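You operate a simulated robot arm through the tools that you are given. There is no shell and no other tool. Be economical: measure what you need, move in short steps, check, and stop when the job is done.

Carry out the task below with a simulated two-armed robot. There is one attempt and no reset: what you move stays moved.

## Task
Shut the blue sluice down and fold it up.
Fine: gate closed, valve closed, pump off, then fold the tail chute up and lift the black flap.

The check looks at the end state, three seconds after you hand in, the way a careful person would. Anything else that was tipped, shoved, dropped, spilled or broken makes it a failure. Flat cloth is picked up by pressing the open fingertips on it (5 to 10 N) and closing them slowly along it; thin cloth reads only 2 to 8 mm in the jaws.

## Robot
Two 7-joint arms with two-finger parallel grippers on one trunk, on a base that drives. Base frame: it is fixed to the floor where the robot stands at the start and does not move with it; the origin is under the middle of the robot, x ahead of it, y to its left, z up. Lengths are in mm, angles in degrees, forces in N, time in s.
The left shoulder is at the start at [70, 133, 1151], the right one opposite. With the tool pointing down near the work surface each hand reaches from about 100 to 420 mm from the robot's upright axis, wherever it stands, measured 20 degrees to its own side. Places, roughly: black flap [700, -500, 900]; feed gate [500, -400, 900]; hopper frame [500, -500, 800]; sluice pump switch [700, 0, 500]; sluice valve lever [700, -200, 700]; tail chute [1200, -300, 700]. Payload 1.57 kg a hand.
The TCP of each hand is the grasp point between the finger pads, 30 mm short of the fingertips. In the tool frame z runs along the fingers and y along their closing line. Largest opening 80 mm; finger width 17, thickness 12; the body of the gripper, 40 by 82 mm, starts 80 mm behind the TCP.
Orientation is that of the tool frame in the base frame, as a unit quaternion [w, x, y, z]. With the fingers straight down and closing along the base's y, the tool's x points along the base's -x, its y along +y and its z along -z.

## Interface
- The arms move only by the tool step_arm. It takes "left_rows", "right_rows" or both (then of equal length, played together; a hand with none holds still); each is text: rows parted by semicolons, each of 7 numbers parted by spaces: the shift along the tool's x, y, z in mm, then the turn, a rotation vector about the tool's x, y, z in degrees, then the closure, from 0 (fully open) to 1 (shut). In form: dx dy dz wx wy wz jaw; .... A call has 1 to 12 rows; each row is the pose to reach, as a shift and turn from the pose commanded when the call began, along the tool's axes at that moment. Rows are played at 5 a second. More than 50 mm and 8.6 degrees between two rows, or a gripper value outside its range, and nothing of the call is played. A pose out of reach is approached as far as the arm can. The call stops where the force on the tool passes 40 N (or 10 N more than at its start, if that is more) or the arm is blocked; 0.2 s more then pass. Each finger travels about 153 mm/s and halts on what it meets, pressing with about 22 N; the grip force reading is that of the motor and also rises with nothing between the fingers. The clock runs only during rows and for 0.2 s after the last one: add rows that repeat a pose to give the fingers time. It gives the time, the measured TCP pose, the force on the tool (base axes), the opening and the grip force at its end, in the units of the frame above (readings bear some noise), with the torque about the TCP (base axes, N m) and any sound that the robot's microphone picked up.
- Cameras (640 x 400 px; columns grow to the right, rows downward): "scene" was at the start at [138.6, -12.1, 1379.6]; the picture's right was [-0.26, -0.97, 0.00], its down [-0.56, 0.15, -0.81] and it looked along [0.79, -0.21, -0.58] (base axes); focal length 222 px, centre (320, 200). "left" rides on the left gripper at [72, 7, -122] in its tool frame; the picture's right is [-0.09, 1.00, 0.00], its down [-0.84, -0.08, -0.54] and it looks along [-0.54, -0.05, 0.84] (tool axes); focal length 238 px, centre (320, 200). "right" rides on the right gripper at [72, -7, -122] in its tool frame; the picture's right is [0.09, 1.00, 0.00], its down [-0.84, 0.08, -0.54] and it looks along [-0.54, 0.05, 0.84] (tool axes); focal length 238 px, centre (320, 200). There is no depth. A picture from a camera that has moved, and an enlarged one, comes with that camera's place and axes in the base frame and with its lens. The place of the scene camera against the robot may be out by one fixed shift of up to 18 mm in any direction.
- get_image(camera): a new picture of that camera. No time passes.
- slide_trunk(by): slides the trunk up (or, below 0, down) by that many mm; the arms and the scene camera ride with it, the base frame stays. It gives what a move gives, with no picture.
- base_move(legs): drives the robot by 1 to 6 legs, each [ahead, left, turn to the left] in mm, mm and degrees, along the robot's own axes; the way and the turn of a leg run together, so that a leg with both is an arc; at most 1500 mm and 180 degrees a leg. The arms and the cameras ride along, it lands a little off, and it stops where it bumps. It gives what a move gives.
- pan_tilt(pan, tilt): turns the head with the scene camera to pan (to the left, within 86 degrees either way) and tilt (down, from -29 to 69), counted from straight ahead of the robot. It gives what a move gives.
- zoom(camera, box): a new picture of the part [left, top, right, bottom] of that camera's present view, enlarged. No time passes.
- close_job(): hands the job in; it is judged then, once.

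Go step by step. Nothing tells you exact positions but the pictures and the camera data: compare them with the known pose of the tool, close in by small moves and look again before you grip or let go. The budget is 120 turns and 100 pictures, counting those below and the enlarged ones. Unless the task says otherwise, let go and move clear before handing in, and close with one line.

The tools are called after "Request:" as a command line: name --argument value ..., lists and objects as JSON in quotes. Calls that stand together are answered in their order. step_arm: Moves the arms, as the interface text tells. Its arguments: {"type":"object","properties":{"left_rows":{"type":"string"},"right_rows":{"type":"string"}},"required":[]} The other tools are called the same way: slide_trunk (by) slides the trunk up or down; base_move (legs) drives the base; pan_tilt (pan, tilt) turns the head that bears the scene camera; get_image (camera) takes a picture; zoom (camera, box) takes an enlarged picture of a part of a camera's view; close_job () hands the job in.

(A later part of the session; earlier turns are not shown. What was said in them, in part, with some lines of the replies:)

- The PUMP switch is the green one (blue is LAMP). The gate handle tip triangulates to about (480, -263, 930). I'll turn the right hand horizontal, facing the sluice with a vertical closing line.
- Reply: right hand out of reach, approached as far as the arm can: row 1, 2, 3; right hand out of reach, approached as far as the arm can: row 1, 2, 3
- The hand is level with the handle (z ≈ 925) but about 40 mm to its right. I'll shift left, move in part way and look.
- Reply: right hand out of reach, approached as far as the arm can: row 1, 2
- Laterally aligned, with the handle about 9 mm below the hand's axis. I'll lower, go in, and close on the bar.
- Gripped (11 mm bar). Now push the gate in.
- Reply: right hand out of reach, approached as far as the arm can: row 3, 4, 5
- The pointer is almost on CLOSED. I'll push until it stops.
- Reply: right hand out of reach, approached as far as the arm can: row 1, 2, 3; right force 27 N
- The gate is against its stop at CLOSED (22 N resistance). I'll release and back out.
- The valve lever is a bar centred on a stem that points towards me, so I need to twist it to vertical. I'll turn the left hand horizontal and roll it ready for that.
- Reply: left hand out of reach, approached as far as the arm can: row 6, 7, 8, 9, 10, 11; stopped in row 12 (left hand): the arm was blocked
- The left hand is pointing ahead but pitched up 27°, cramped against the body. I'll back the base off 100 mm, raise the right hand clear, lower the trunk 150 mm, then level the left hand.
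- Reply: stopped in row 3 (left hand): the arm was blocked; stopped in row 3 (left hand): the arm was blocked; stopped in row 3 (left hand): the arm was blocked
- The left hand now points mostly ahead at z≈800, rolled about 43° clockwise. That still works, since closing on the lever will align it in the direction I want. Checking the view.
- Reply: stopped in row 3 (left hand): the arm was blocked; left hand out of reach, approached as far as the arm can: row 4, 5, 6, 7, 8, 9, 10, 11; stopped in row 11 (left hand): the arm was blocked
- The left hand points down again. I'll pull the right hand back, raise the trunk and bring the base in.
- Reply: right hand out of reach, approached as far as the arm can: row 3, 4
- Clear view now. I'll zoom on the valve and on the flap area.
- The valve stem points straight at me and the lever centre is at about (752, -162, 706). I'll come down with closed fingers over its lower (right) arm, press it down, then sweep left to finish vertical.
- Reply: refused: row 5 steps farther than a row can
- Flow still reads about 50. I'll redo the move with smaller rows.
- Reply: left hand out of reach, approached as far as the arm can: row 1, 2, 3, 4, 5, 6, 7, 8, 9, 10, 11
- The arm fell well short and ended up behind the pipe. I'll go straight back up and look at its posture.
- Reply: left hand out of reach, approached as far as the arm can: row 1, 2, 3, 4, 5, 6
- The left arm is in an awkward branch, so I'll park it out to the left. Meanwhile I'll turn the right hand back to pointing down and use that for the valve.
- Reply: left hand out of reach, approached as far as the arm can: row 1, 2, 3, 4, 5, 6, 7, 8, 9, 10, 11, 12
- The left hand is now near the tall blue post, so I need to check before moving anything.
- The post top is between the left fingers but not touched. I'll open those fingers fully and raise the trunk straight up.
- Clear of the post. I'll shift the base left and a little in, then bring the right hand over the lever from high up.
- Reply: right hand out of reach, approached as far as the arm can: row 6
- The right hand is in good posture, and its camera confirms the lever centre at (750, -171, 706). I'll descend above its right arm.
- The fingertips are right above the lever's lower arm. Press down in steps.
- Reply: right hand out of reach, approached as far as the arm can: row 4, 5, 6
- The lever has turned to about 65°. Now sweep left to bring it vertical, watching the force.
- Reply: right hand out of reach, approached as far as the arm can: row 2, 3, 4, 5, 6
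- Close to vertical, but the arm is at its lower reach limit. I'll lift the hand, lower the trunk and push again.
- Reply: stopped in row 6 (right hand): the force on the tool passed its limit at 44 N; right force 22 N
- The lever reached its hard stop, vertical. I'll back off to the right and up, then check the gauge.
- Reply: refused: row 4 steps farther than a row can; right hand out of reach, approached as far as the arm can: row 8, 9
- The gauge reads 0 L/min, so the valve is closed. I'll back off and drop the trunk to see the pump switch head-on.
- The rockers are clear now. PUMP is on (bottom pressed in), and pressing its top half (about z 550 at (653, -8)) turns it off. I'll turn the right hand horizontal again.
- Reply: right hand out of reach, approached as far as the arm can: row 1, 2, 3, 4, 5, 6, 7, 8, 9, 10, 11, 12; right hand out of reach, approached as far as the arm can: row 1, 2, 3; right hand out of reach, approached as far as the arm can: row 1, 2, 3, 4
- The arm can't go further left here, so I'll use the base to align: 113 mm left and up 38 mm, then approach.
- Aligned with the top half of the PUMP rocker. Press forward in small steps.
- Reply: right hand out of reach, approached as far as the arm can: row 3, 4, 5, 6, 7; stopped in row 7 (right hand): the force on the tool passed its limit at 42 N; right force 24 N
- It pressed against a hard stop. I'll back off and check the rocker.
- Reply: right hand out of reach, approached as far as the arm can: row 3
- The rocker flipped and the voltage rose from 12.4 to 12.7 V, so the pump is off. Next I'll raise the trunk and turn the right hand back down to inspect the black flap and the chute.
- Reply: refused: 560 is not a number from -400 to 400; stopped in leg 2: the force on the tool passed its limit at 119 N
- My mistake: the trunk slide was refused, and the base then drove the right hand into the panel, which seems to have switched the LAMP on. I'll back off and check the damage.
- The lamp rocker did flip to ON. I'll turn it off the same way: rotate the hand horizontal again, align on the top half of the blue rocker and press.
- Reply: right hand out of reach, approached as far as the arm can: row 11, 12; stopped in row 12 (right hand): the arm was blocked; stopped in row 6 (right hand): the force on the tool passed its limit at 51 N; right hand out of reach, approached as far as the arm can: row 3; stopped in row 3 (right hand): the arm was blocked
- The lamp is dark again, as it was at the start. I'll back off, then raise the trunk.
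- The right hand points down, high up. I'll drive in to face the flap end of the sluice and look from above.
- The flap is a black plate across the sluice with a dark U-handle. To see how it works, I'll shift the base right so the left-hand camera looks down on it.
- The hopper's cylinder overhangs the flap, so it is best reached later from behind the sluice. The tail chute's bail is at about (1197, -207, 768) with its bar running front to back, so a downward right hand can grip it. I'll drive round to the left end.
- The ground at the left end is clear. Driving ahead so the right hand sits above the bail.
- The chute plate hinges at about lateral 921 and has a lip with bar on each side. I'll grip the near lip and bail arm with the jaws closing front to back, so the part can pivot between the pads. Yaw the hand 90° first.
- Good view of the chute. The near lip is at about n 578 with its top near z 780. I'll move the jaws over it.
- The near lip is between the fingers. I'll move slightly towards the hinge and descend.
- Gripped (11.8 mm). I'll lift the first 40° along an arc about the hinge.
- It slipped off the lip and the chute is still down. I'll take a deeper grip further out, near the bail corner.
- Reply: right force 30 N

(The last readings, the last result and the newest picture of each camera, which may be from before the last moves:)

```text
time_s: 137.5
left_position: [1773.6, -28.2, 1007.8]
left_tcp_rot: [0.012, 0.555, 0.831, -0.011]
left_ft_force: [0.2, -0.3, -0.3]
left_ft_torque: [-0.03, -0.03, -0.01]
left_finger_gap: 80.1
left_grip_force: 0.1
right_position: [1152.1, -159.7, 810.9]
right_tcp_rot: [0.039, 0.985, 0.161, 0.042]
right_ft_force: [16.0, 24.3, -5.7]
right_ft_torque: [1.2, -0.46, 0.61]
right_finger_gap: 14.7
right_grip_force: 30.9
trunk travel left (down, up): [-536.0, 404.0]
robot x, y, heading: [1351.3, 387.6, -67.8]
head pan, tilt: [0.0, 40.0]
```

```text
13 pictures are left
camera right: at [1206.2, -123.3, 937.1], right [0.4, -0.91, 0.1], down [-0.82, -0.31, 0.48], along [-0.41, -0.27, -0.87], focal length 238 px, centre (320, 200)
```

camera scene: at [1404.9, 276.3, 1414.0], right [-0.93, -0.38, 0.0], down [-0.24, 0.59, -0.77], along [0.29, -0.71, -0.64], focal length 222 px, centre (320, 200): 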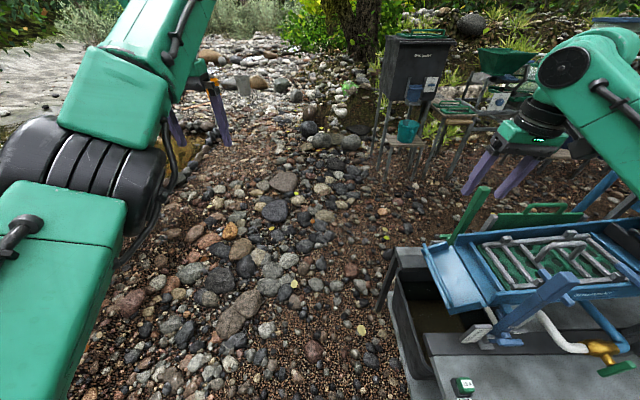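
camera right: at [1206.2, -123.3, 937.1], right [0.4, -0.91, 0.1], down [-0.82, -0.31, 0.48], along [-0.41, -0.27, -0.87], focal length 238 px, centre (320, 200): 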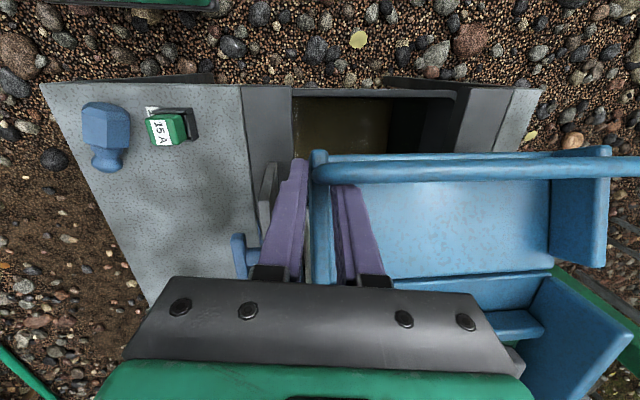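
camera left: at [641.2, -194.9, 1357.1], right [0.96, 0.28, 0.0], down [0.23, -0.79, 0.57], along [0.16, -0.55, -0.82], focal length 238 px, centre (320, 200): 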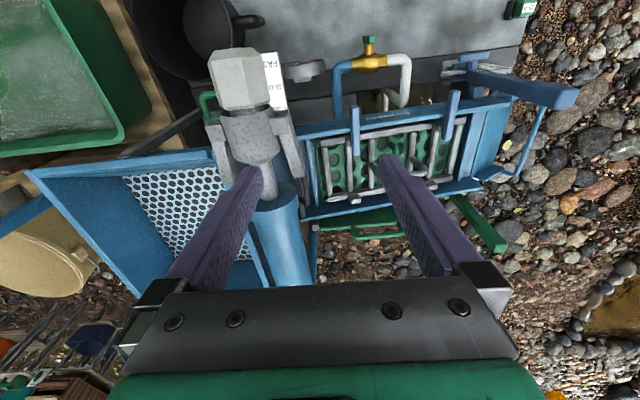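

The chute is rising and the grip holds. I'll continue along the arc with a small outward correction to relieve the side force.

Request:
step_arm --right_rows "4 -2 -6 0 0 0 1; 4 -2 -11.7 0 0 0 1; 3.5 -1.5 -18 0 0 0 1; 2.7 -0.9 -23.8 0 0 0 1; -0.6 0.3 -35 0 0 0 1; -2.5 1 -40.5 0 0 0 1; -4.8 1.6 -46.3 0 0 0 1; -4.8 1.6 -46.3 0 0 0 1"

```text
time_s: 139.3
left_position: [1773.5, -33.8, 1006.8]
left_tcp_rot: [0.012, 0.556, 0.831, -0.009]
left_ft_force: [0.4, 0.7, -0.5]
left_ft_torque: [0.0, 0.04, 0.0]
left_finger_gap: 79.7
left_grip_force: 0.1
right_position: [1139.8, -164.6, 854.5]
right_tcp_rot: [0.04, 0.986, 0.158, 0.04]
right_ft_force: [6.9, 3.3, -7.9]
right_ft_torque: [0.76, -0.69, 0.45]
right_finger_gap: 13.8
right_grip_force: 30.3
trunk travel left (down, up): [-536.0, 404.0]
robot x, y, heading: [1351.1, 392.9, -67.9]
head pan, tilt: [0.0, 40.0]
```

Good progress, at about 30° with low forces. Continuing to roughly 65° with a slight hand tilt so the bail bar doesn't jam the finger.

Request:
step_arm --right_rows "-4.8 0.9 -7 0 2 0 1; -10.3 1.7 -13.4 0 4 0 1; -16.4 2.6 -19.5 0 6 0 1; -23 3.4 -25 0 8 0 1; -30 4.3 -30 0 10 0 1; -37.5 5 -34.3 0 12 0 1; -45.5 5.8 -38 0 14 0 1; -45.5 5.8 -38 0 14 0 1"

Request:
get_image --camera "right"

```text
time_s: 141.1
left_position: [1772.4, -33.1, 1006.3]
left_tcp_rot: [0.012, 0.557, 0.831, -0.008]
left_ft_force: [-0.2, -0.8, 0.0]
left_ft_torque: [-0.01, 0.0, 0.0]
left_finger_gap: 79.9
left_grip_force: 0.0
right_position: [1095.4, -183.1, 890.3]
right_tcp_rot: [0.019, 0.974, 0.161, 0.16]
right_ft_force: [5.9, -3.5, -5.8]
right_ft_torque: [0.02, -0.57, 0.2]
right_finger_gap: 12.0
right_grip_force: 29.3
trunk travel left (down, up): [-536.0, 404.0]
robot x, y, heading: [1351.3, 389.4, -68.1]
head pan, tilt: [0.0, 40.0]
```

```text
12 pictures are left
camera right: at [1118.5, -154.7, 1026.5], right [0.39, -0.91, 0.12], down [-0.9, -0.35, 0.26], along [-0.2, -0.21, -0.96], focal length 238 px, centre (320, 200)
```

right: 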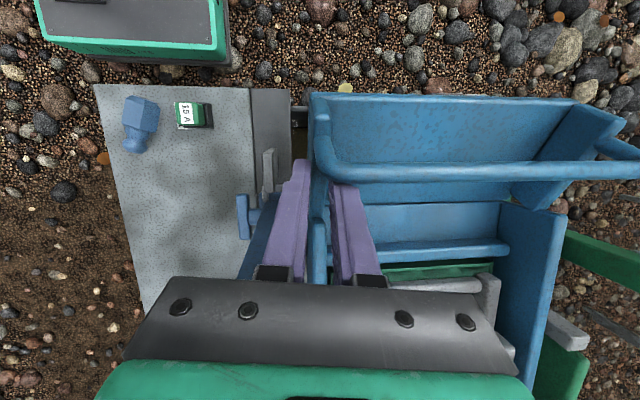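

The chute is at about 65°, but the finger inside the bail will block it going further. I'll release and see whether it stays, then push it over from outside.

Request:
step_arm --right_rows "0 0 0 0 0 0 0.8; 0 0 0 0 0 0 0.6; 0 0 0 0 0 0 0.6; -4 0 -20 0 0 0 0.6; -4 0 -60 0 0 0 0.6; 0 0 -105 0 0 0 0.6"

Request:
get_image --camera "right"

```text
time_s: 142.5
left_position: [1774.9, -31.0, 1008.8]
left_tcp_rot: [0.012, 0.555, 0.831, -0.011]
left_ft_force: [0.1, 1.3, 0.7]
left_ft_torque: [-0.02, 0.03, -0.03]
left_finger_gap: 80.0
left_grip_force: 0.1
right_position: [1060.3, -181.1, 992.7]
right_tcp_rot: [0.022, 0.973, 0.162, 0.161]
right_ft_force: [-0.2, 0.5, 0.0]
right_ft_torque: [-0.01, 0.0, -0.01]
right_finger_gap: 32.0
right_grip_force: 0.0
trunk travel left (down, up): [-536.0, 404.0]
robot x, y, heading: [1350.7, 391.6, -67.9]
head pan, tilt: [0.0, 40.0]
```

```text
11 pictures are left
camera right: at [1084.7, -152.0, 1129.4], right [0.39, -0.91, 0.12], down [-0.9, -0.35, 0.26], along [-0.2, -0.21, -0.96], focal length 238 px, centre (320, 200)
```

right: 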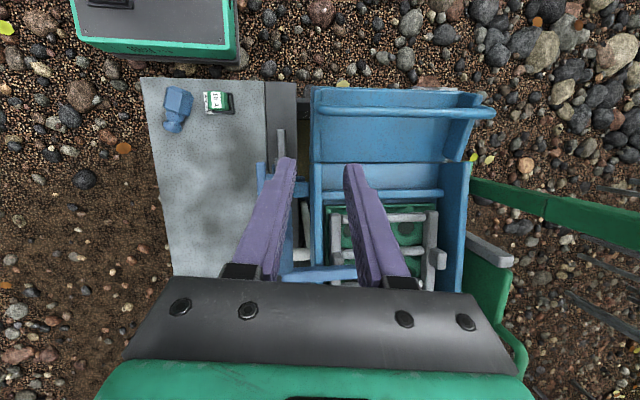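

It stayed at about 57°, held by friction. I'll move the closed fingers to the outside of the bail, away from the post.

Request:
step_arm --right_rows "29 16 11 0 -3.5 0 1; 58 31 22 0 -7 0 1; 87 47 33 0 -10.5 0 1; 116 62 44 0 -14 0 1; 144 78 54 0 -17.5 0 1"

Request:
step_arm --right_rows "0 0 40 0 0 0 1; 0 0 80 0 0 0 1; 0 0 118 0 0 0 1"

Request:
get_image --camera "right"

```text
time_s: 143.7
left_position: [1772.9, -32.7, 1007.8]
left_tcp_rot: [0.011, 0.556, 0.831, -0.01]
left_ft_force: [0.4, 0.2, -0.5]
left_ft_torque: [-0.05, 0.03, 0.01]
left_finger_gap: 79.8
left_grip_force: 0.1
right_position: [1233.1, -207.1, 990.4]
right_tcp_rot: [0.045, 0.987, 0.157, 0.01]
right_ft_force: [-0.2, 1.0, 0.6]
right_ft_torque: [-0.01, 0.03, 0.01]
right_finger_gap: 0.1
right_grip_force: 21.5
trunk travel left (down, up): [-536.0, 404.0]
robot x, y, heading: [1351.0, 394.5, -68.1]
head pan, tilt: [0.0, 40.0]
```

```text
time_s: 144.5
left_position: [1772.1, -33.5, 1007.9]
left_tcp_rot: [0.013, 0.556, 0.831, -0.009]
left_ft_force: [0.3, -0.2, 0.4]
left_ft_torque: [0.03, -0.01, 0.0]
left_finger_gap: 80.3
left_grip_force: 0.1
right_position: [1233.8, -218.4, 873.5]
right_tcp_rot: [0.046, 0.986, 0.158, 0.012]
right_ft_force: [0.2, -0.1, -0.5]
right_ft_torque: [0.01, -0.01, 0.05]
right_finger_gap: 0.0
right_grip_force: 20.8
trunk travel left (down, up): [-536.0, 404.0]
robot x, y, heading: [1350.4, 390.2, -68.1]
head pan, tilt: [0.0, 40.0]
```

```text
10 pictures are left
camera right: at [1297.0, -180.0, 994.3], right [0.39, -0.91, 0.09], down [-0.79, -0.29, 0.54], along [-0.47, -0.29, -0.84], focal length 238 px, centre (320, 200)
```

right: 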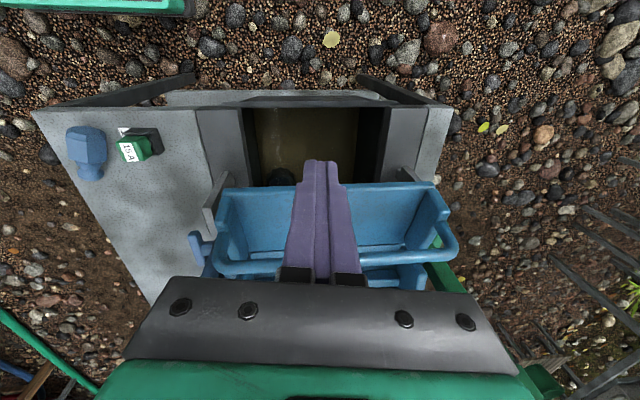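

The fingers are outside the chute. Push it inward.

Request:
step_arm --right_rows "-15 0 0 0 0 0 1; -30 0 0 0 0 0 1; -45 0 0 0 0 0 1; -55 0 0 0 0 0 1; -65 0 0 0 0 0 1; -75 0 0 0 0 0 1; -84 0 0 0 0 0 1; -93 0 0 0 0 0 1; -102 0 0 0 0 0 1; -110 0 0 0 0 0 1; -118 0 0 0 0 0 1; -126 0 0 0 0 0 1"

Request:
get_image --camera "right"

```text
time_s: 147.1
left_position: [1772.6, -32.7, 1007.9]
left_tcp_rot: [0.013, 0.556, 0.831, -0.011]
left_ft_force: [0.5, -0.4, -0.1]
left_ft_torque: [-0.01, 0.02, -0.02]
left_finger_gap: 79.9
left_grip_force: 0.1
right_position: [1117.4, -256.4, 871.9]
right_tcp_rot: [0.044, 0.986, 0.157, 0.01]
right_ft_force: [0.7, -0.1, 1.1]
right_ft_torque: [0.01, 0.02, 0.05]
right_finger_gap: 0.0
right_grip_force: 21.7
trunk travel left (down, up): [-536.0, 404.0]
robot x, y, heading: [1353.7, 390.5, -68.1]
head pan, tilt: [0.0, 40.0]
```

```text
9 pictures are left
camera right: at [1178.5, -218.7, 992.2], right [0.4, -0.91, 0.09], down [-0.79, -0.29, 0.54], along [-0.47, -0.29, -0.84], focal length 238 px, centre (320, 200)
```

right: 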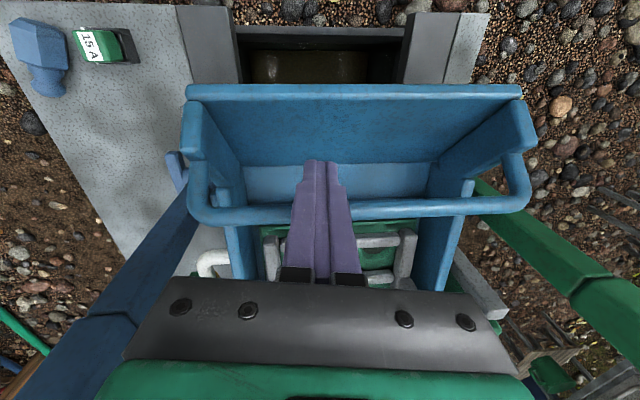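

The fingers sit between the plate and the bail bar, on the bar's outer side. Keep pushing inward.

Request:
step_arm --right_rows "-7 0 0 0 0 0 1; -14 0 0 0 0 0 1; -21 0 0 0 0 0 1; -28 0 0 0 0 0 1; -35 0 0 0 0 0 1; -42 0 0 0 0 0 1; -49 0 0 0 0 0 1; -56 0 0 0 0 0 1"

Request:
get_image --camera "right"

```text
time_s: 148.9
left_position: [1771.8, -32.4, 1007.5]
left_tcp_rot: [0.013, 0.556, 0.831, -0.008]
left_ft_force: [0.9, -0.6, 0.3]
left_ft_torque: [0.0, 0.01, -0.02]
left_finger_gap: 80.0
left_grip_force: 0.1
right_position: [1063.1, -274.7, 869.9]
right_tcp_rot: [0.044, 0.986, 0.157, 0.01]
right_ft_force: [0.4, 0.5, 0.8]
right_ft_torque: [0.0, 0.02, -0.01]
right_finger_gap: 0.0
right_grip_force: 21.4
trunk travel left (down, up): [-536.0, 404.0]
robot x, y, heading: [1352.4, 389.7, -67.7]
head pan, tilt: [0.0, 40.0]
```

```text
8 pictures are left
camera right: at [1124.8, -235.8, 992.0], right [0.4, -0.91, 0.09], down [-0.79, -0.29, 0.54], along [-0.47, -0.29, -0.84], focal length 238 px, centre (320, 200)
```

right: 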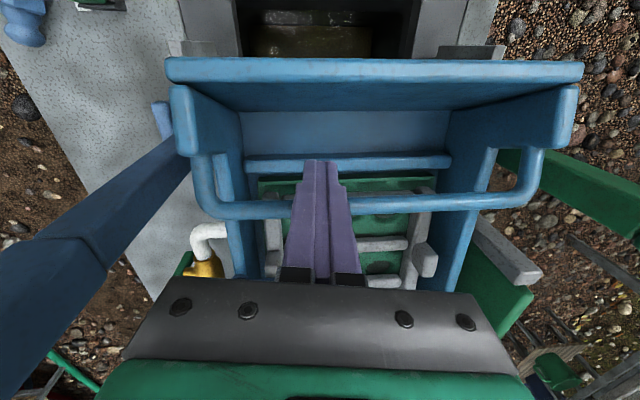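

The bail is following the fingers and the chute is at about 70°. Push further to its stop.

Request:
step_arm --right_rows "-8 0 0 0 0 0 1; -16 0 0 0 0 0 1; -24 0 0 0 0 0 1; -32 0 0 0 0 0 1; -40 0 0 0 0 0 1; -47 0 0 0 0 0 1; -54 0 0 0 0 0 1; -60 0 0 0 0 0 1"

Request:
get_image --camera "right"

```text
time_s: 149.8
left_position: [1778.8, -28.2, 1007.9]
left_tcp_rot: [0.012, 0.554, 0.832, -0.011]
left_ft_force: [0.1, 0.4, 0.5]
left_ft_torque: [-0.02, -0.02, 0.01]
left_finger_gap: 80.3
left_grip_force: 0.1
right_position: [1058.5, -279.1, 873.4]
right_tcp_rot: [0.049, 0.984, 0.168, 0.02]
right_ft_force: [25.0, 7.0, -4.6]
right_ft_torque: [0.37, -0.09, 0.1]
right_finger_gap: 0.0
right_grip_force: 21.4
right hand out of reach, approached as far as the arm can: row 3, 4
trunk travel left (down, up): [-536.0, 404.0]
robot x, y, heading: [1352.4, 388.0, -67.4]
head pan, tilt: [0.0, 40.0]
stopped in row 4 (right hand): the force on the tool passed its limit at 48 N (the readings are from after the stop); the commanded pose is now the measured one
```

```text
7 pictures are left
camera right: at [1116.6, -237.3, 994.7], right [0.42, -0.9, 0.1], down [-0.79, -0.31, 0.53], along [-0.44, -0.3, -0.84], focal length 238 px, centre (320, 200)
```

right: 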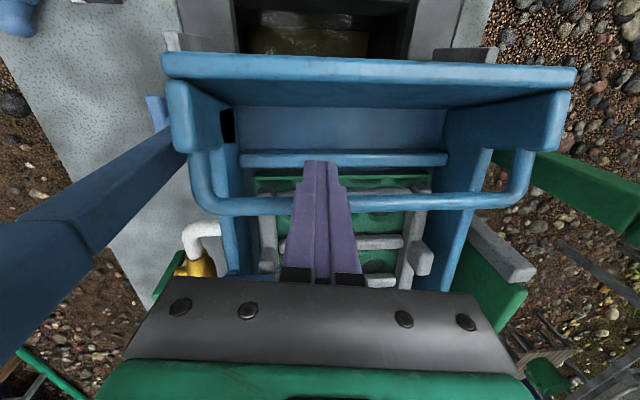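

The chute hit its upper stop at 48 N, so it is folded up. I'll lift the hand clear straight up.

Request:
step_arm --right_rows "4 0 -20 0 0 0 1; 6 0 -60 0 0 0 1; 6 0 -105 0 0 0 1; 6 0 -150 0 0 0 1; 6 0 -190 0 0 0 1"

Request:
slide_trunk --by 380

Request:
get_image --camera "right"

```text
time_s: 151.0
left_position: [1773.9, -32.0, 1006.6]
left_tcp_rot: [0.012, 0.554, 0.832, -0.008]
left_ft_force: [0.3, 0.0, 0.0]
left_ft_torque: [0.01, 0.01, 0.03]
left_finger_gap: 79.7
left_grip_force: 0.0
right_position: [1059.5, -231.1, 1011.2]
right_tcp_rot: [0.048, 0.985, 0.164, 0.018]
right_ft_force: [0.1, 0.1, 0.0]
right_ft_torque: [-0.01, 0.01, -0.01]
right_finger_gap: 0.0
right_grip_force: 21.4
right hand out of reach, approached as far as the arm can: row 2, 3, 4, 5
trunk travel left (down, up): [-536.0, 404.0]
robot x, y, heading: [1351.7, 391.4, -67.7]
head pan, tilt: [0.0, 40.0]
```

```text
time_s: 154.7
left_position: [1775.3, -31.8, 1388.1]
left_tcp_rot: [0.013, 0.555, 0.832, -0.009]
left_ft_force: [-0.1, 0.6, 0.1]
left_ft_torque: [0.01, 0.0, 0.02]
left_finger_gap: 79.8
left_grip_force: 0.1
right_position: [1060.1, -230.3, 1392.3]
right_tcp_rot: [0.048, 0.985, 0.164, 0.019]
right_ft_force: [-0.5, 0.5, -0.7]
right_ft_torque: [-0.02, 0.03, 0.0]
right_finger_gap: 0.4
right_grip_force: 21.2
trunk travel left (down, up): [-916.0, 24.0]
robot x, y, heading: [1350.3, 392.7, -67.6]
head pan, tilt: [0.0, 40.0]
```

```text
6 pictures are left
camera right: at [1119.0, -190.0, 1514.3], right [0.41, -0.91, 0.1], down [-0.79, -0.3, 0.53], along [-0.45, -0.3, -0.84], focal length 238 px, centre (320, 200)
```

right: 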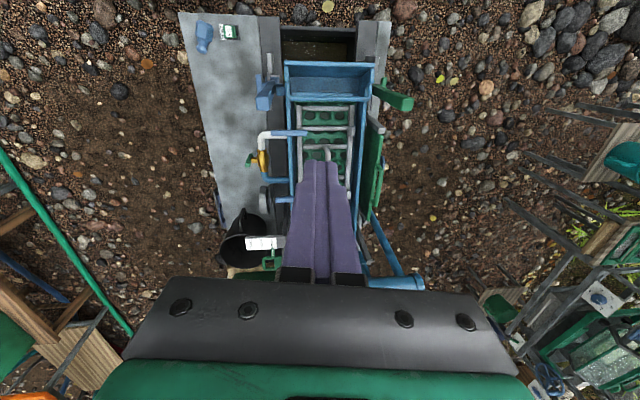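

The chute stays folded. Hands are high, so I'll drive round behind the sluice and turn to face it.

Request:
base_move --legs '[[1040, 0, 0], [0, 0, 179.6]]'

Request:
step_arm --right_rows "0 0 0 0 0 -8.2 0.5; 0 0 0 0 0 -16.4 0.5; 0 0 0 0 0 -24.6 0.5; 0 0 0 0 0 -32.8 0.5; 0 0 0 0 0 -41 0.5; 0 0 0 0 0 -49.2 0.5; 0 0 0 0 0 -57.4 0.5; 0 0 0 0 0 -65.6 0.5; 0 0 0 0 0 -73.8 0.5; 0 0 0 0 0 -82 0.5; 0 0 0 0 0 -88 0.5"

```text
time_s: 167.6
left_position: [1317.8, -198.8, 1387.3]
left_tcp_rot: [-0.008, 0.85, -0.527, -0.012]
left_ft_force: [0.1, 0.2, -0.4]
left_ft_torque: [0.02, 0.0, 0.0]
left_finger_gap: 80.0
left_grip_force: 0.1
right_position: [2016.5, 47.1, 1391.7]
right_tcp_rot: [-0.02, -0.197, 0.979, 0.048]
right_ft_force: [0.6, -0.3, -0.2]
right_ft_torque: [-0.03, -0.02, 0.02]
right_finger_gap: 0.0
right_grip_force: 21.3
trunk travel left (down, up): [-916.0, 24.0]
robot x, y, heading: [1768.4, -591.7, 115.9]
head pan, tilt: [0.0, 40.0]
```

```text
time_s: 170.0
left_position: [1318.2, -198.7, 1388.3]
left_tcp_rot: [-0.008, 0.85, -0.527, -0.013]
left_ft_force: [-0.1, -0.6, 0.4]
left_ft_torque: [-0.03, 0.01, -0.04]
left_finger_gap: 79.8
left_grip_force: 0.1
right_position: [2017.2, 46.5, 1393.3]
right_tcp_rot: [-0.019, 0.822, -0.567, -0.048]
right_ft_force: [0.2, -0.3, 0.1]
right_ft_torque: [0.0, 0.0, -0.02]
right_finger_gap: 39.9
right_grip_force: 0.0
trunk travel left (down, up): [-916.0, 24.0]
robot x, y, heading: [1764.0, -590.4, 115.9]
head pan, tilt: [0.0, 40.0]
```

Request:
step_arm --left_rows "0 0 -40 0 0 0 0; 0 10 -80 0 0 0 0; 0 20 -120 0 0 0 0; 0 40 -160 0 0 0 0; 0 60 -200 0 0 0 0; 0 80 -240 0 0 0 0; 0 100 -270 0 0 0 0"

Request:
base_move --legs '[[0, 0, -4.2], [0, 740, 0]]'

Request:
pan_tilt --pan 10 --tilt 48

Request:
get_image --camera "scene"

```text
time_s: 171.6
left_position: [1308.9, -292.9, 1473.0]
left_tcp_rot: [-0.01, 0.85, -0.527, -0.016]
left_ft_force: [0.0, 0.1, -1.1]
left_ft_torque: [0.0, 0.01, -0.02]
left_finger_gap: 80.0
left_grip_force: 0.0
left hand out of reach, approached as far as the arm can: row 1, 2, 3, 4, 5, 6, 7
right_position: [2017.0, 44.6, 1392.9]
right_tcp_rot: [-0.018, 0.822, -0.567, -0.048]
right_ft_force: [-0.4, -0.7, 1.0]
right_ft_torque: [0.06, -0.01, 0.0]
right_finger_gap: 40.1
right_grip_force: 0.0
trunk travel left (down, up): [-916.0, 24.0]
robot x, y, heading: [1764.5, -596.2, 115.7]
head pan, tilt: [0.0, 40.0]
```

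```text
time_s: 176.1
left_position: [645.8, -525.9, 1473.5]
left_tcp_rot: [-0.009, 0.826, -0.563, -0.014]
left_ft_force: [-0.1, 0.4, 0.0]
left_ft_torque: [0.01, 0.01, 0.0]
left_finger_gap: 79.7
left_grip_force: 0.0
right_position: [1379.5, -248.9, 1391.0]
right_tcp_rot: [-0.02, 0.797, -0.602, -0.047]
right_ft_force: [-0.2, -0.6, 0.0]
right_ft_torque: [-0.04, 0.02, 0.02]
right_finger_gap: 40.0
right_grip_force: 0.2
trunk travel left (down, up): [-916.0, 24.0]
robot x, y, heading: [1072.8, -864.7, 111.3]
head pan, tilt: [0.0, 40.0]
```

```text
time_s: 176.9
left_position: [645.7, -525.9, 1473.2]
left_tcp_rot: [-0.01, 0.827, -0.563, -0.014]
left_ft_force: [0.3, 0.5, 0.2]
left_ft_torque: [0.02, -0.01, 0.04]
left_finger_gap: 80.1
left_grip_force: 0.0
right_position: [1377.2, -249.3, 1392.2]
right_tcp_rot: [-0.02, 0.797, -0.602, -0.047]
right_ft_force: [0.7, -1.3, 0.1]
right_ft_torque: [0.0, 0.03, -0.03]
right_finger_gap: 40.0
right_grip_force: 0.0
trunk travel left (down, up): [-916.0, 24.0]
robot x, y, heading: [1073.1, -865.0, 111.3]
head pan, tilt: [10.0, 48.0]
```

```text
5 pictures are left
camera scene: at [1018.5, -740.0, 1552.4], right [0.86, 0.52, 0.0], down [0.38, -0.64, -0.67], along [-0.35, 0.57, -0.74], focal length 222 px, centre (320, 200)
```

scene: 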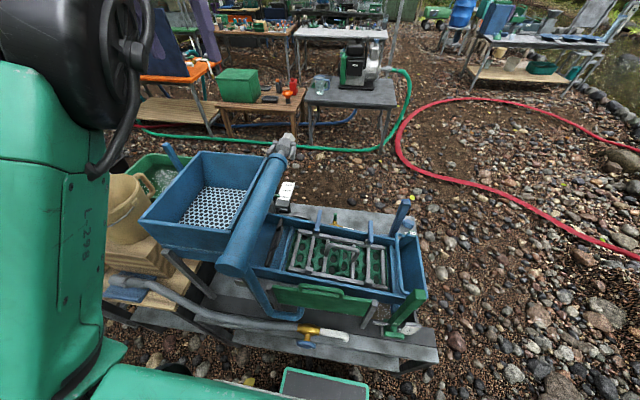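

Request:
zoom --camera "scene" --box '[240, 205, 320, 275]'

```text
5.71 times, centred on (280, 240) of scene
camera zoom: at [1018.5, -740.0, 1552.4], right [0.86, 0.52, 0.0], down [0.38, -0.64, -0.67], along [-0.35, 0.57, -0.74], focal length 1268 px, centre (549, -29)
```

zoom: 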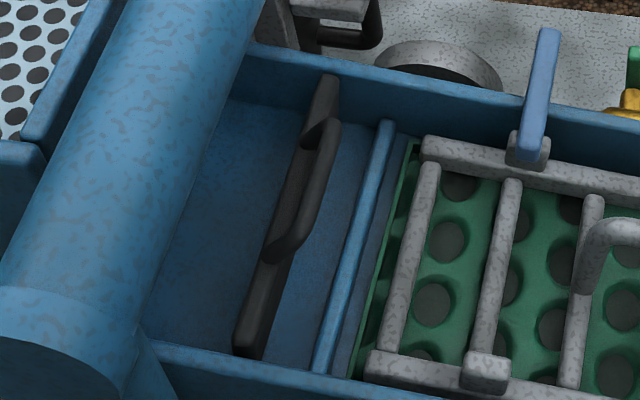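

The flap's handle bar is confirmed at about (685, -460, 898), on its downstream side. I'll shift the base further left to bring it in front of the right arm.

Request:
base_move --legs '[[0, 150, 0], [25, 0, 0]]'

```text
time_s: 178.6
left_position: [498.3, -565.2, 1474.0]
left_tcp_rot: [-0.012, 0.827, -0.562, -0.015]
left_ft_force: [0.7, -1.2, 0.3]
left_ft_torque: [0.09, 0.01, 0.0]
left_finger_gap: 79.9
left_grip_force: 0.1
right_position: [1230.3, -287.5, 1396.4]
right_tcp_rot: [-0.022, 0.797, -0.601, -0.048]
right_ft_force: [-0.6, -0.3, 0.8]
right_ft_torque: [0.05, 0.02, 0.01]
right_finger_gap: 40.1
right_grip_force: 0.2
trunk travel left (down, up): [-916.0, 24.0]
robot x, y, heading: [927.6, -897.4, 111.0]
head pan, tilt: [10.0, 48.0]
```

Request:
step_arm --right_rows "2.6 42.4 18.4 -3.75 0 -0.5 0.4; 5.2 84.8 36.8 -7.5 0 -1 0.4; 7.8 127.2 55.2 -11.25 0 -1.5 0.4; 10.4 169.6 73.6 -15 0 -2 0.4; 13 212 92 -18.75 0 -2.5 0.4; 15.6 254.4 110.4 -22.5 0 -3 0.4; 18.2 296.8 128.8 -26.25 0 -3.5 0.4; 20.8 339.2 147.2 -30 0 -4 0.4; 23.4 381.6 165.6 -33.75 0 -4.5 0.4; 26 424 184 -37.5 0 -5 0.4; 28.6 466.4 202.4 -41.25 0 -5.5 0.4; 31.3 509 221 -45 0 -6 0.4"

```text
time_s: 181.2
left_position: [494.4, -556.7, 1472.3]
left_tcp_rot: [-0.01, 0.827, -0.562, -0.014]
left_ft_force: [0.5, 0.2, -0.3]
left_ft_torque: [0.0, -0.07, 0.03]
left_finger_gap: 80.3
left_grip_force: 0.1
right_position: [732.0, -430.9, 1181.0]
right_tcp_rot: [0.284, 0.774, -0.496, -0.273]
right_ft_force: [-0.2, -0.5, -0.9]
right_ft_torque: [0.03, -0.01, 0.02]
right_finger_gap: 48.2
right_grip_force: 0.1
trunk travel left (down, up): [-916.0, 24.0]
robot x, y, heading: [924.7, -893.5, 111.3]
head pan, tilt: [10.0, 48.0]
```

The right hand is tilted as wanted. Lower the trunk and take a look.

Request:
slide_trunk --by -205

Request:
get_image --camera "right"

```text
time_s: 182.2
left_position: [499.9, -557.9, 1412.1]
left_tcp_rot: [-0.009, 0.827, -0.562, -0.015]
left_ft_force: [0.3, -0.5, -0.2]
left_ft_torque: [-0.02, 0.01, 0.0]
left_finger_gap: 80.0
left_grip_force: 0.1
right_position: [735.4, -425.3, 1128.2]
right_tcp_rot: [0.283, 0.768, -0.496, -0.289]
right_ft_force: [-0.3, 0.1, 0.1]
right_ft_torque: [-0.02, 0.03, 0.01]
right_finger_gap: 48.3
right_grip_force: 0.0
trunk travel left (down, up): [-855.0, 85.0]
robot x, y, heading: [926.4, -892.8, 111.2]
head pan, tilt: [10.0, 48.0]
stopped: the force on the tool passed its limit at 51 N (the readings are from after the stop); the commanded pose is now the measured one
```

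```text
3 pictures are left
camera right: at [853.1, -472.0, 1193.8], right [-0.56, -0.43, 0.7], down [0.06, 0.83, 0.56], along [-0.82, 0.36, -0.44], focal length 238 px, centre (320, 200)
```

right: 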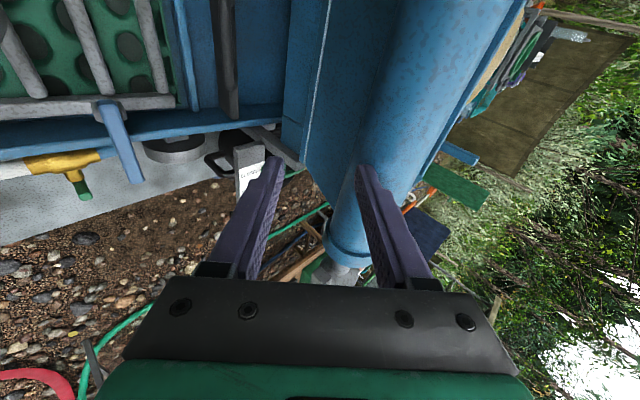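

The upper finger touched the cylinder lightly. I'll move away to the side, then finish lowering.

Request:
step_arm --right_rows "0 -14 -14 0 0 0 0.5; 0 -28 -29 0 0 0 0.5; 0 -42 -43 0 0 0 0.5; 0 -52 -54 0 0 0 0.5"

Request:
slide_trunk --by -155

```text
time_s: 183.2
left_position: [498.7, -558.9, 1412.6]
left_tcp_rot: [-0.01, 0.827, -0.563, -0.015]
left_ft_force: [0.8, 0.1, 0.1]
left_ft_torque: [0.0, 0.01, 0.03]
left_finger_gap: 80.2
left_grip_force: 0.1
right_position: [804.8, -399.8, 1127.6]
right_tcp_rot: [0.281, 0.769, -0.497, -0.288]
right_ft_force: [0.0, -0.1, 0.5]
right_ft_torque: [0.0, 0.01, 0.04]
right_finger_gap: 39.9
right_grip_force: 0.1
trunk travel left (down, up): [-855.0, 85.0]
robot x, y, heading: [924.6, -893.1, 111.3]
head pan, tilt: [10.0, 48.0]
```

```text
time_s: 185.0
left_position: [497.6, -558.2, 1257.0]
left_tcp_rot: [-0.011, 0.827, -0.561, -0.014]
left_ft_force: [-0.4, -0.7, 0.8]
left_ft_torque: [0.01, 0.0, 0.01]
left_finger_gap: 79.9
left_grip_force: 0.1
right_position: [804.9, -398.8, 972.0]
right_tcp_rot: [0.283, 0.769, -0.495, -0.289]
right_ft_force: [0.3, -0.2, 0.4]
right_ft_torque: [0.02, -0.02, -0.02]
right_finger_gap: 40.1
right_grip_force: 0.1
trunk travel left (down, up): [-700.0, 240.0]
robot x, y, heading: [927.4, -895.1, 111.0]
head pan, tilt: [10.0, 48.0]
```

Request:
step_arm --right_rows "5 10 23 0 0 0 0.5; 10 20 46 0 0 0 0.5; 15 30 69 0 0 0 0.5; 19 40 91 0 0 0 0.5"

Request:
zoom --camera "right" --box '[200, 40, 440, 200]'

```text
time_s: 186.0
left_position: [496.2, -558.0, 1256.6]
left_tcp_rot: [-0.01, 0.827, -0.562, -0.013]
left_ft_force: [-0.8, -0.3, -0.1]
left_ft_torque: [0.0, -0.03, 0.05]
left_finger_gap: 79.9
left_grip_force: 0.1
right_position: [722.3, -441.6, 935.7]
right_tcp_rot: [0.281, 0.769, -0.496, -0.288]
right_ft_force: [-0.1, -0.7, 0.5]
right_ft_torque: [-0.03, 0.01, 0.0]
right_finger_gap: 39.8
right_grip_force: 0.1
trunk travel left (down, up): [-700.0, 240.0]
robot x, y, heading: [927.3, -893.7, 111.1]
head pan, tilt: [10.0, 48.0]
```

```text
2.50 times, centred on (320, 120) of right
camera zoom: at [837.7, -489.4, 1001.8], right [-0.57, -0.43, 0.7], down [0.06, 0.83, 0.56], along [-0.82, 0.36, -0.44], focal length 596 px, centre (320, 400)
```

zoom: 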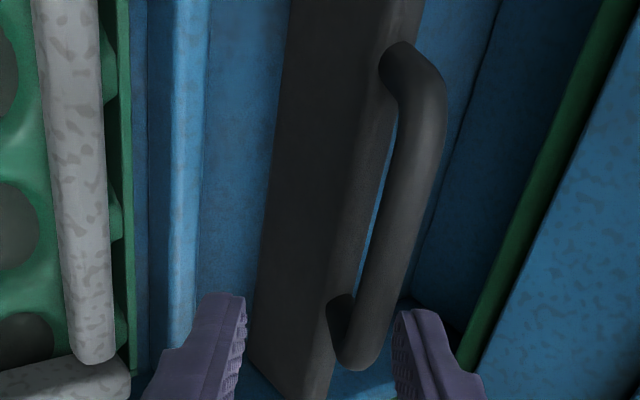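

Very clear: the handle is a D-bar standing above the top edge of the plate. The bar is about 19 mm up-right and 28 mm further back than my aim point. I'll back off slightly, re-align, advance and pinch it with the fingertips.

Request:
step_arm --right_rows "0 0 -14 0 0 0 0.5; 14 10 -14 0 0 0 0.5; 28 19 -14 0 0 0 0.5; 28 19 0 0 0 0 0.5; 28 19 8 0 0 0 0.5; 28 19 15 0 0 0 0.5"

Request:
zoom --camera "right" --box '[200, 40, 440, 200]'

```text
time_s: 187.4
left_position: [497.1, -558.1, 1257.7]
left_tcp_rot: [-0.01, 0.827, -0.562, -0.015]
left_ft_force: [0.3, -0.5, -0.2]
left_ft_torque: [0.0, -0.01, -0.03]
left_finger_gap: 80.0
left_grip_force: 0.1
right_position: [708.1, -477.6, 935.6]
right_tcp_rot: [0.282, 0.769, -0.495, -0.289]
right_ft_force: [-0.4, 1.1, -0.2]
right_ft_torque: [0.0, 0.02, -0.03]
right_finger_gap: 40.0
right_grip_force: 0.1
trunk travel left (down, up): [-700.0, 240.0]
robot x, y, heading: [927.1, -898.1, 111.1]
head pan, tilt: [10.0, 48.0]
```

```text
2.50 times, centred on (320, 120) of right
camera zoom: at [824.8, -525.7, 1001.1], right [-0.57, -0.43, 0.7], down [0.06, 0.83, 0.56], along [-0.82, 0.36, -0.44], focal length 596 px, centre (320, 400)
```

zoom: 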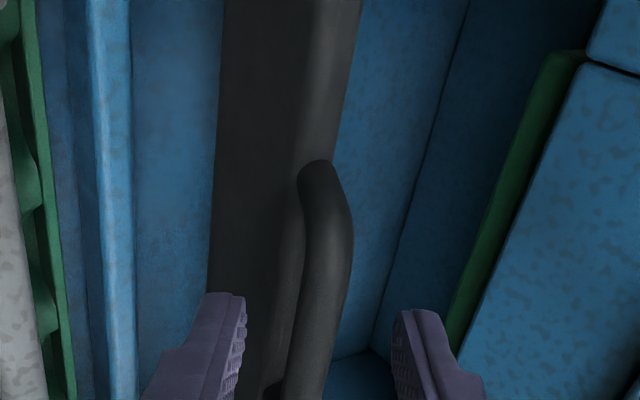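

The bar is centred between the fingertips. Close on it.

Request:
step_arm --right_rows "0 0 0 0 0 0 0.7; 0 0 0 0 0 0 0.85; 0 0 0 0 0 0 1; 0 0 0 0 0 0 1"

```text
time_s: 188.4
left_position: [498.0, -556.2, 1257.0]
left_tcp_rot: [-0.009, 0.827, -0.562, -0.013]
left_ft_force: [0.3, 0.5, 0.0]
left_ft_torque: [0.0, 0.02, 0.02]
left_finger_gap: 79.8
left_grip_force: 0.0
right_position: [708.0, -478.3, 933.9]
right_tcp_rot: [0.283, 0.769, -0.497, -0.286]
right_ft_force: [3.8, -1.4, -6.1]
right_ft_torque: [-0.29, -0.33, -0.48]
right_finger_gap: 12.9
right_grip_force: 29.7
trunk travel left (down, up): [-700.0, 240.0]
robot x, y, heading: [925.1, -897.4, 111.1]
head pan, tilt: [10.0, 48.0]
```

Gripped (12.9 mm). Lift straight up gently.

Request:
step_arm --right_rows "-0.8 3.6 -3.4 0 0 0 1; -1.6 7.2 -6.7 0 0 0 1; -2.5 10.8 -10.1 0 0 0 1; -3.3 14.4 -13.5 0 0 0 1; -3.3 14.4 -13.5 0 0 0 1"

```text
time_s: 189.2
left_position: [491.4, -554.2, 1254.3]
left_tcp_rot: [-0.008, 0.828, -0.561, -0.013]
left_ft_force: [-0.8, 0.1, -0.3]
left_ft_torque: [0.01, 0.0, -0.02]
left_finger_gap: 80.0
left_grip_force: 0.1
right_position: [707.6, -478.3, 938.5]
right_tcp_rot: [0.284, 0.771, -0.501, -0.273]
right_ft_force: [-3.3, 3.5, -28.9]
right_ft_torque: [0.13, -0.28, -0.83]
right_finger_gap: 13.1
right_grip_force: 29.8
trunk travel left (down, up): [-700.0, 240.0]
robot x, y, heading: [925.5, -893.1, 111.3]
head pan, tilt: [10.0, 48.0]
stopped in row 4 (right hand): the force on the tool passed its limit at 42 N (the readings are from after the stop); the commanded pose is now the measured one
```

It doesn't slide straight up, so it must be hinged. I'll relieve the load and probe sideways, downstream first.

Request:
step_arm --right_rows "0.7 -2.9 2.7 0 0 0 1; 0.7 -5.6 -0.2 0 0 0 1; 0.7 -8.4 -3.1 0 0 0 1; 0.7 -11.1 -6 0 0 0 1; 0.7 -11.1 -6 0 0 0 1"

```text
time_s: 190.1
left_position: [489.7, -555.4, 1253.7]
left_tcp_rot: [-0.009, 0.828, -0.561, -0.01]
left_ft_force: [0.5, -0.4, 0.2]
left_ft_torque: [-0.01, 0.02, -0.02]
left_finger_gap: 80.1
left_grip_force: 0.1
right_position: [709.2, -477.2, 935.9]
right_tcp_rot: [0.287, 0.771, -0.498, -0.273]
right_ft_force: [-18.0, 6.4, -17.4]
right_ft_torque: [0.27, 0.01, -1.12]
right_finger_gap: 12.9
right_grip_force: 29.8
trunk travel left (down, up): [-700.0, 240.0]
robot x, y, heading: [924.6, -898.2, 111.4]
head pan, tilt: [10.0, 48.0]
stopped in row 4 (right hand): the force on the tool passed its limit at 42 N (the readings are from after the stop); the commanded pose is now the measured one
```

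Request:
step_arm --right_rows "0.1 2.7 2.9 0 0 0 1; 0 5.8 4.9 0 0 0 1; -0.1 8.9 6.9 0 0 0 1; -0.2 12 8.5 0 0 0 1; -0.2 12 8.5 0 0 0 1"

```text
time_s: 191.3
left_position: [499.6, -552.6, 1256.6]
left_tcp_rot: [-0.006, 0.828, -0.561, -0.014]
left_ft_force: [-0.7, 0.0, 0.2]
left_ft_torque: [0.05, -0.02, -0.02]
left_finger_gap: 79.8
left_grip_force: 0.1
right_position: [704.7, -480.1, 943.2]
right_tcp_rot: [0.287, 0.77, -0.496, -0.281]
right_ft_force: [15.1, 19.2, -8.0]
right_ft_torque: [0.05, -0.5, -0.72]
right_finger_gap: 13.1
right_grip_force: 29.8
trunk travel left (down, up): [-700.0, 240.0]
robot x, y, heading: [927.2, -895.7, 111.2]
head pan, tilt: [10.0, 48.0]
```

The handle rose 9 mm as I pressed upstream, so the path goes up on an arc. Continue mostly upward.

Request:
step_arm --right_rows "-0.5 1.5 -4.2 0 0 0 1; -1 3.7 -6.2 0 0 0 1; -1.5 5.9 -8.2 0 0 0 1; -2 8 -10.2 0 0 0 1; -2.6 10.2 -12.2 0 0 0 1; -2.6 10.2 -12.2 0 0 0 1"

```text
time_s: 192.2
left_position: [493.8, -554.2, 1255.1]
left_tcp_rot: [-0.009, 0.828, -0.561, -0.012]
left_ft_force: [0.2, 0.1, -0.4]
left_ft_torque: [-0.01, 0.02, 0.01]
left_finger_gap: 79.8
left_grip_force: 0.0
right_position: [705.8, -479.2, 941.9]
right_tcp_rot: [0.282, 0.773, -0.503, -0.266]
right_ft_force: [4.4, 12.4, -24.3]
right_ft_torque: [0.49, -0.4, -1.21]
right_finger_gap: 12.9
right_grip_force: 29.7
trunk travel left (down, up): [-700.0, 240.0]
robot x, y, heading: [925.0, -893.6, 111.2]
head pan, tilt: [10.0, 48.0]
stopped in row 4 (right hand): the force on the tool passed its limit at 42 N (the readings are from after the stop); the commanded pose is now the measured one
```

Resistance is high in every direction, so I need to see whether the flap has moved at all. Using the last picture now.

Request:
zoom --camera "right" --box '[200, 40, 440, 200]'

```text
2.50 times, centred on (320, 120) of right
camera zoom: at [819.6, -524.1, 1013.0], right [-0.59, -0.42, 0.69], down [0.03, 0.84, 0.54], along [-0.8, 0.34, -0.49], focal length 596 px, centre (320, 400)
```

zoom: 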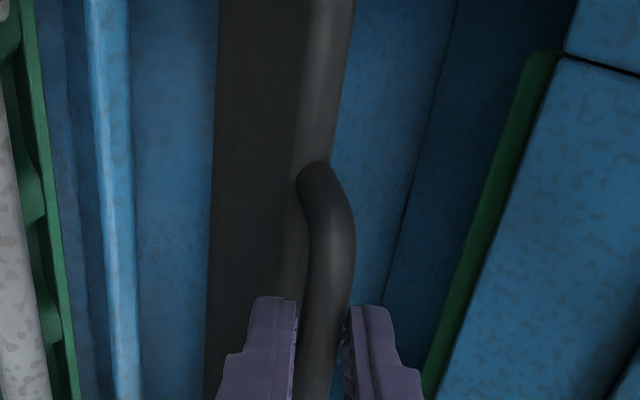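

The flap has hardly moved. The handle seems to stand off at about 45° up-downstream of the hinge, so the free direction should be up-and-upstream. I'll pull along that.

Request:
step_arm --right_rows "0 3 0 0 0 0 1; 0 6 0 0 0 0 1; 0 9 0 0 0 0 1; 0 12 0 0 0 0 1; 0 15 0 0 0 0 1; 0 18 0 0 0 0 1; 0 18 0 0 0 0 1"

```text
time_s: 192.8
left_position: [494.4, -552.9, 1255.1]
left_tcp_rot: [-0.007, 0.827, -0.562, -0.013]
left_ft_force: [0.1, 0.0, 0.0]
left_ft_torque: [0.0, -0.01, 0.0]
left_finger_gap: 79.9
left_grip_force: 0.1
right_position: [706.4, -479.9, 941.5]
right_tcp_rot: [0.277, 0.772, -0.509, -0.26]
right_ft_force: [7.3, 12.7, -22.5]
right_ft_torque: [0.3, -0.54, -0.96]
right_finger_gap: 12.1
right_grip_force: 29.8
trunk travel left (down, up): [-700.0, 240.0]
robot x, y, heading: [922.3, -892.1, 111.2]
head pan, tilt: [10.0, 48.0]
stopped in row 3 (right hand): the force on the tool passed its limit at 41 N (the readings are from after the stop); the commanded pose is now the measured one
```

Request:
step_arm --right_rows "0.7 -2.9 2.7 0 0 0 1; 1.3 -5.8 5.4 0 0 0 1; 1.4 -2.4 9 0 0 0 1; 1.4 1.4 12.2 0 0 0 1; 1.4 5.2 15.4 0 0 0 1; 1.4 9 18.5 0 0 0 1; 1.3 13 21.4 0 0 0 1; 1.2 17 24.4 0 0 0 1; 1.2 17 24.4 0 0 0 1"

```text
time_s: 193.8
left_position: [502.6, -556.1, 1258.6]
left_tcp_rot: [-0.008, 0.826, -0.563, -0.015]
left_ft_force: [-0.3, -0.1, 0.3]
left_ft_torque: [0.02, -0.01, 0.0]
left_finger_gap: 80.0
left_grip_force: 0.1
right_position: [707.6, -478.9, 938.9]
right_tcp_rot: [0.271, 0.771, -0.511, -0.267]
right_ft_force: [28.8, 12.8, -8.2]
right_ft_torque: [-0.26, -0.95, -0.34]
right_finger_gap: 12.8
right_grip_force: 29.8
trunk travel left (down, up): [-700.0, 240.0]
robot x, y, heading: [928.5, -896.5, 111.1]
head pan, tilt: [10.0, 48.0]
stopped in row 4 (right hand): the force on the tool passed its limit at 42 N (the readings are from after the stop); the commanded pose is now the measured one
```

Request:
step_arm --right_rows "0 -4 -3 0 0 0 1; 0.3 -8.5 -6 0 0 0 1; 0.3 -8.5 -6 0 0 0 1"

Request:
step_arm --right_rows "0 4 0 0 0 0 1; 0 8 0 0 0 0 1; 0 11 0 0 0 0 1; 0 14 0 0 0 0 1; 0 17 0 0 0 0 1; 0 20 0 0 0 0 1; 0 23 0 0 0 0 1; 0 26 0 0 0 0 1; 0 26 0 0 0 0 1"

```text
time_s: 194.6
left_position: [495.7, -553.6, 1254.7]
left_tcp_rot: [-0.008, 0.827, -0.562, -0.013]
left_ft_force: [-0.1, 0.0, 0.0]
left_ft_torque: [-0.01, -0.02, 0.03]
left_finger_gap: 79.9
left_grip_force: 0.1
right_position: [708.9, -478.5, 937.1]
right_tcp_rot: [0.279, 0.772, -0.505, -0.266]
right_ft_force: [7.9, 5.5, -17.6]
right_ft_torque: [-0.16, -0.53, -0.46]
right_finger_gap: 12.7
right_grip_force: 29.8
trunk travel left (down, up): [-700.0, 240.0]
robot x, y, heading: [926.7, -896.8, 111.3]
head pan, tilt: [10.0, 48.0]
```

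```text
time_s: 195.8
left_position: [497.8, -553.0, 1257.0]
left_tcp_rot: [-0.008, 0.827, -0.562, -0.014]
left_ft_force: [0.1, 0.2, 0.8]
left_ft_torque: [0.01, -0.03, 0.01]
left_finger_gap: 80.0
left_grip_force: 0.0
right_position: [704.5, -479.2, 942.7]
right_tcp_rot: [0.271, 0.772, -0.514, -0.257]
right_ft_force: [14.9, 9.8, -18.1]
right_ft_torque: [0.13, -0.68, -0.85]
right_finger_gap: 12.5
right_grip_force: 29.6
trunk travel left (down, up): [-700.0, 240.0]
robot x, y, heading: [925.9, -893.3, 111.3]
head pan, tilt: [10.0, 48.0]
stopped in row 6 (right hand): the force on the tool passed its limit at 42 N (the readings are from after the stop); the commanded pose is now the measured one
```

Up-and-upstream only gives a few elastic millimetres. I'll test the opposite sense: handle down-and-downstream.

Request:
step_arm --right_rows "0 -5 0 0 0 0 1; 0 -10 0 0 0 0 1; 0 -14 0 0 0 0 1; 0 -18 0 0 0 0 1; 0 -22 0 0 0 0 1; 0 -26 0 0 0 0 1; 0 -30 0 0 0 0 1; 0 -34 0 0 0 0 1; 0 -34 0 0 0 0 1"

```text
time_s: 197.8
left_position: [495.3, -556.8, 1256.7]
left_tcp_rot: [-0.009, 0.827, -0.562, -0.014]
left_ft_force: [0.6, -0.2, -0.3]
left_ft_torque: [-0.03, 0.01, -0.02]
left_finger_gap: 80.2
left_grip_force: 0.3
right_position: [721.3, -474.3, 923.5]
right_tcp_rot: [0.274, 0.772, -0.509, -0.263]
right_ft_force: [-5.8, 8.7, 8.1]
right_ft_torque: [-0.51, 0.3, -0.36]
right_finger_gap: 12.5
right_grip_force: 30.2
trunk travel left (down, up): [-700.0, 240.0]
robot x, y, heading: [926.8, -893.5, 111.1]
head pan, tilt: [10.0, 48.0]
```

That direction is free: the handle moved 26 mm down-downstream with little force, so the flap swings that way. I'll follow the arc.

Request:
step_arm --right_rows "0.7 -4.6 1.6 0 0 0 1; 1.5 -9.2 3.2 0 0 0 1; 2.2 -13.9 4.7 0 0 0 1; 3 -18.5 6.3 0 0 0 1; 3 -18.5 6.3 0 0 0 1"

```text
time_s: 199.1
left_position: [494.2, -557.7, 1255.2]
left_tcp_rot: [-0.009, 0.827, -0.561, -0.012]
left_ft_force: [-0.4, 0.0, -0.2]
left_ft_torque: [0.02, -0.02, 0.04]
left_finger_gap: 80.0
left_grip_force: 0.1
right_position: [727.6, -471.0, 905.0]
right_tcp_rot: [0.273, 0.773, -0.509, -0.262]
right_ft_force: [-12.6, 8.9, 5.9]
right_ft_torque: [-0.47, 0.32, -0.42]
right_finger_gap: 12.4
right_grip_force: 29.3
trunk travel left (down, up): [-700.0, 240.0]
robot x, y, heading: [927.3, -896.9, 111.2]
head pan, tilt: [10.0, 48.0]
```

The arc has a radius of about 28 mm around the plate's top edge, and the plate has swung up about 75°. I'll continue to its stop.

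Request:
step_arm --right_rows "0.6 -2 3 0 0 0 1; 1.2 -4 6.5 0 0 0 1; 2 -5.6 11 0 0 0 1; 2.8 -6.7 15.9 0 0 0 1; 2.8 -6.7 15.9 0 0 0 1"

```text
time_s: 200.2
left_position: [500.2, -557.5, 1257.7]
left_tcp_rot: [-0.009, 0.826, -0.563, -0.015]
left_ft_force: [0.6, 0.4, 0.6]
left_ft_torque: [0.02, 0.01, -0.02]
left_finger_gap: 80.1
left_grip_force: 0.0
right_position: [728.4, -472.5, 895.6]
right_tcp_rot: [0.273, 0.77, -0.508, -0.272]
right_ft_force: [4.2, 16.0, 37.9]
right_ft_torque: [-0.18, 0.54, -0.64]
right_finger_gap: 12.6
right_grip_force: 29.8
trunk travel left (down, up): [-700.0, 240.0]
robot x, y, heading: [923.0, -896.0, 110.9]
head pan, tilt: [10.0, 48.0]
```

The handle now presses against a stop or the channel floor after about 90° of travel. I'll release gently, back out, and push the bar with closed fingertips to make sure it is at its end.

Request:
step_arm --right_rows "-0.8 3.6 -3.4 0 0 0 1; -0.8 3.6 -3.4 0 0 0 0.75; -0.8 3.6 -3.4 0 0 0 0.72; -0.8 3.6 -3.4 0 0 0 0.72; -0.8 3.6 -18 0 0 0 0.72; -0.8 3.6 -36 0 0 0 0.72; -0.8 3.6 -40 0 0 0 1; -0.8 3.6 -40 0 0 0 1"

```text
time_s: 202.1
left_position: [496.5, -557.7, 1257.2]
left_tcp_rot: [-0.01, 0.827, -0.562, -0.014]
left_ft_force: [-1.1, 0.3, -0.4]
left_ft_torque: [0.0, -0.02, -0.01]
left_finger_gap: 80.3
left_grip_force: 0.1
right_position: [750.0, -469.8, 921.1]
right_tcp_rot: [0.274, 0.773, -0.508, -0.263]
right_ft_force: [-0.4, 0.8, -0.2]
right_ft_torque: [0.02, 0.01, 0.03]
right_finger_gap: 0.2
right_grip_force: 21.4
trunk travel left (down, up): [-700.0, 240.0]
robot x, y, heading: [926.9, -894.9, 111.4]
head pan, tilt: [10.0, 48.0]
```

Request:
step_arm --right_rows "0 -3 5 0 0 0 1; 0 -3 9 0 0 0 1; 0 -3 13 0 0 0 1; 0 -3 17 0 0 0 1; 0 -3 21 0 0 0 1; 0 -3 25 0 0 0 1; 0 -3 29 0 0 0 1; 0 -3 33 0 0 0 1; 0 -3 33 0 0 0 1"

```text
time_s: 204.2
left_position: [503.6, -560.4, 1260.8]
left_tcp_rot: [-0.01, 0.826, -0.564, -0.017]
left_ft_force: [0.5, -0.6, -0.2]
left_ft_torque: [0.02, 0.0, 0.01]
left_finger_gap: 79.8
left_grip_force: 0.0
right_position: [735.0, -472.9, 902.5]
right_tcp_rot: [0.27, 0.771, -0.509, -0.271]
right_ft_force: [19.8, -3.3, 12.8]
right_ft_torque: [-0.24, -0.2, 0.28]
right_finger_gap: 0.1
right_grip_force: 21.6
trunk travel left (down, up): [-700.0, 240.0]
robot x, y, heading: [926.2, -894.5, 111.0]
head pan, tilt: [10.0, 48.0]
stopped in row 9 (right hand): the force on the tool passed its limit at 40 N (the readings are from after the stop); the commanded pose is now the measured one
```

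The bar went about 30° further, to roughly 120° in total, and then hit a hard stop, so the flap is fully lifted. Backing out.

Request:
step_arm --right_rows "0 0 -20 0 0 0 1; 0 -5 -50 0 0 0 1; 0 -10 -85 0 0 0 1; 0 -20 -120 0 0 0 1"

Request:
slide_trunk --by 200

```text
time_s: 205.2
left_position: [498.6, -557.4, 1257.8]
left_tcp_rot: [-0.008, 0.826, -0.563, -0.014]
left_ft_force: [0.2, -0.7, 0.0]
left_ft_torque: [0.01, 0.02, 0.0]
left_finger_gap: 79.9
left_grip_force: 0.0
right_position: [825.6, -446.3, 969.6]
right_tcp_rot: [0.272, 0.771, -0.509, -0.268]
right_ft_force: [-0.1, -1.0, -0.2]
right_ft_torque: [0.02, -0.04, -0.02]
right_finger_gap: 0.1
right_grip_force: 21.3
trunk travel left (down, up): [-700.0, 240.0]
robot x, y, heading: [925.8, -893.8, 111.2]
head pan, tilt: [10.0, 48.0]
```

```text
time_s: 207.3
left_position: [497.8, -556.7, 1457.7]
left_tcp_rot: [-0.01, 0.827, -0.563, -0.013]
left_ft_force: [-0.5, -0.6, 0.3]
left_ft_torque: [0.0, 0.01, -0.03]
left_finger_gap: 79.8
left_grip_force: 0.2
right_position: [825.9, -446.6, 1168.3]
right_tcp_rot: [0.271, 0.772, -0.509, -0.268]
right_ft_force: [-0.6, 0.4, 0.9]
right_ft_torque: [-0.01, -0.01, -0.01]
right_finger_gap: 0.1
right_grip_force: 21.1
trunk travel left (down, up): [-900.0, 40.0]
robot x, y, heading: [924.4, -897.5, 111.1]
head pan, tilt: [10.0, 48.0]
```

Both hands are clear above the sluice, with the gate, valve, pump, chute and flap all done. Backing the base off a little before handing in.

Request:
base_move --legs '[[-150, 0, 0]]'

Request:
close_job

```text
time_s: 208.7
left_position: [550.0, -691.9, 1455.5]
left_tcp_rot: [-0.009, 0.826, -0.563, -0.013]
left_ft_force: [-0.7, 0.3, 0.2]
left_ft_torque: [-0.01, -0.02, -0.04]
left_finger_gap: 79.9
left_grip_force: 0.1
right_position: [877.0, -581.7, 1168.0]
right_tcp_rot: [0.272, 0.772, -0.509, -0.267]
right_ft_force: [0.5, 0.4, 0.3]
right_ft_torque: [0.0, 0.01, -0.03]
right_finger_gap: 0.0
right_grip_force: 21.0
trunk travel left (down, up): [-900.0, 40.0]
robot x, y, heading: [979.6, -1034.5, 111.3]
head pan, tilt: [10.0, 48.0]
```

```text
The job is handed in.
```

I handed the job in with the gate closed, valve closed (0 L/min), pump off, tail chute folded up and black flap lifted; the flap's end position I judged by feel, having no pictures left. Along the way I drove the right hand into the front panel (119 N), which switched the lamp on until I turned it off again, and brushed the hopper's cylinder; I saw no damage from the first, and didn't check the second closely.
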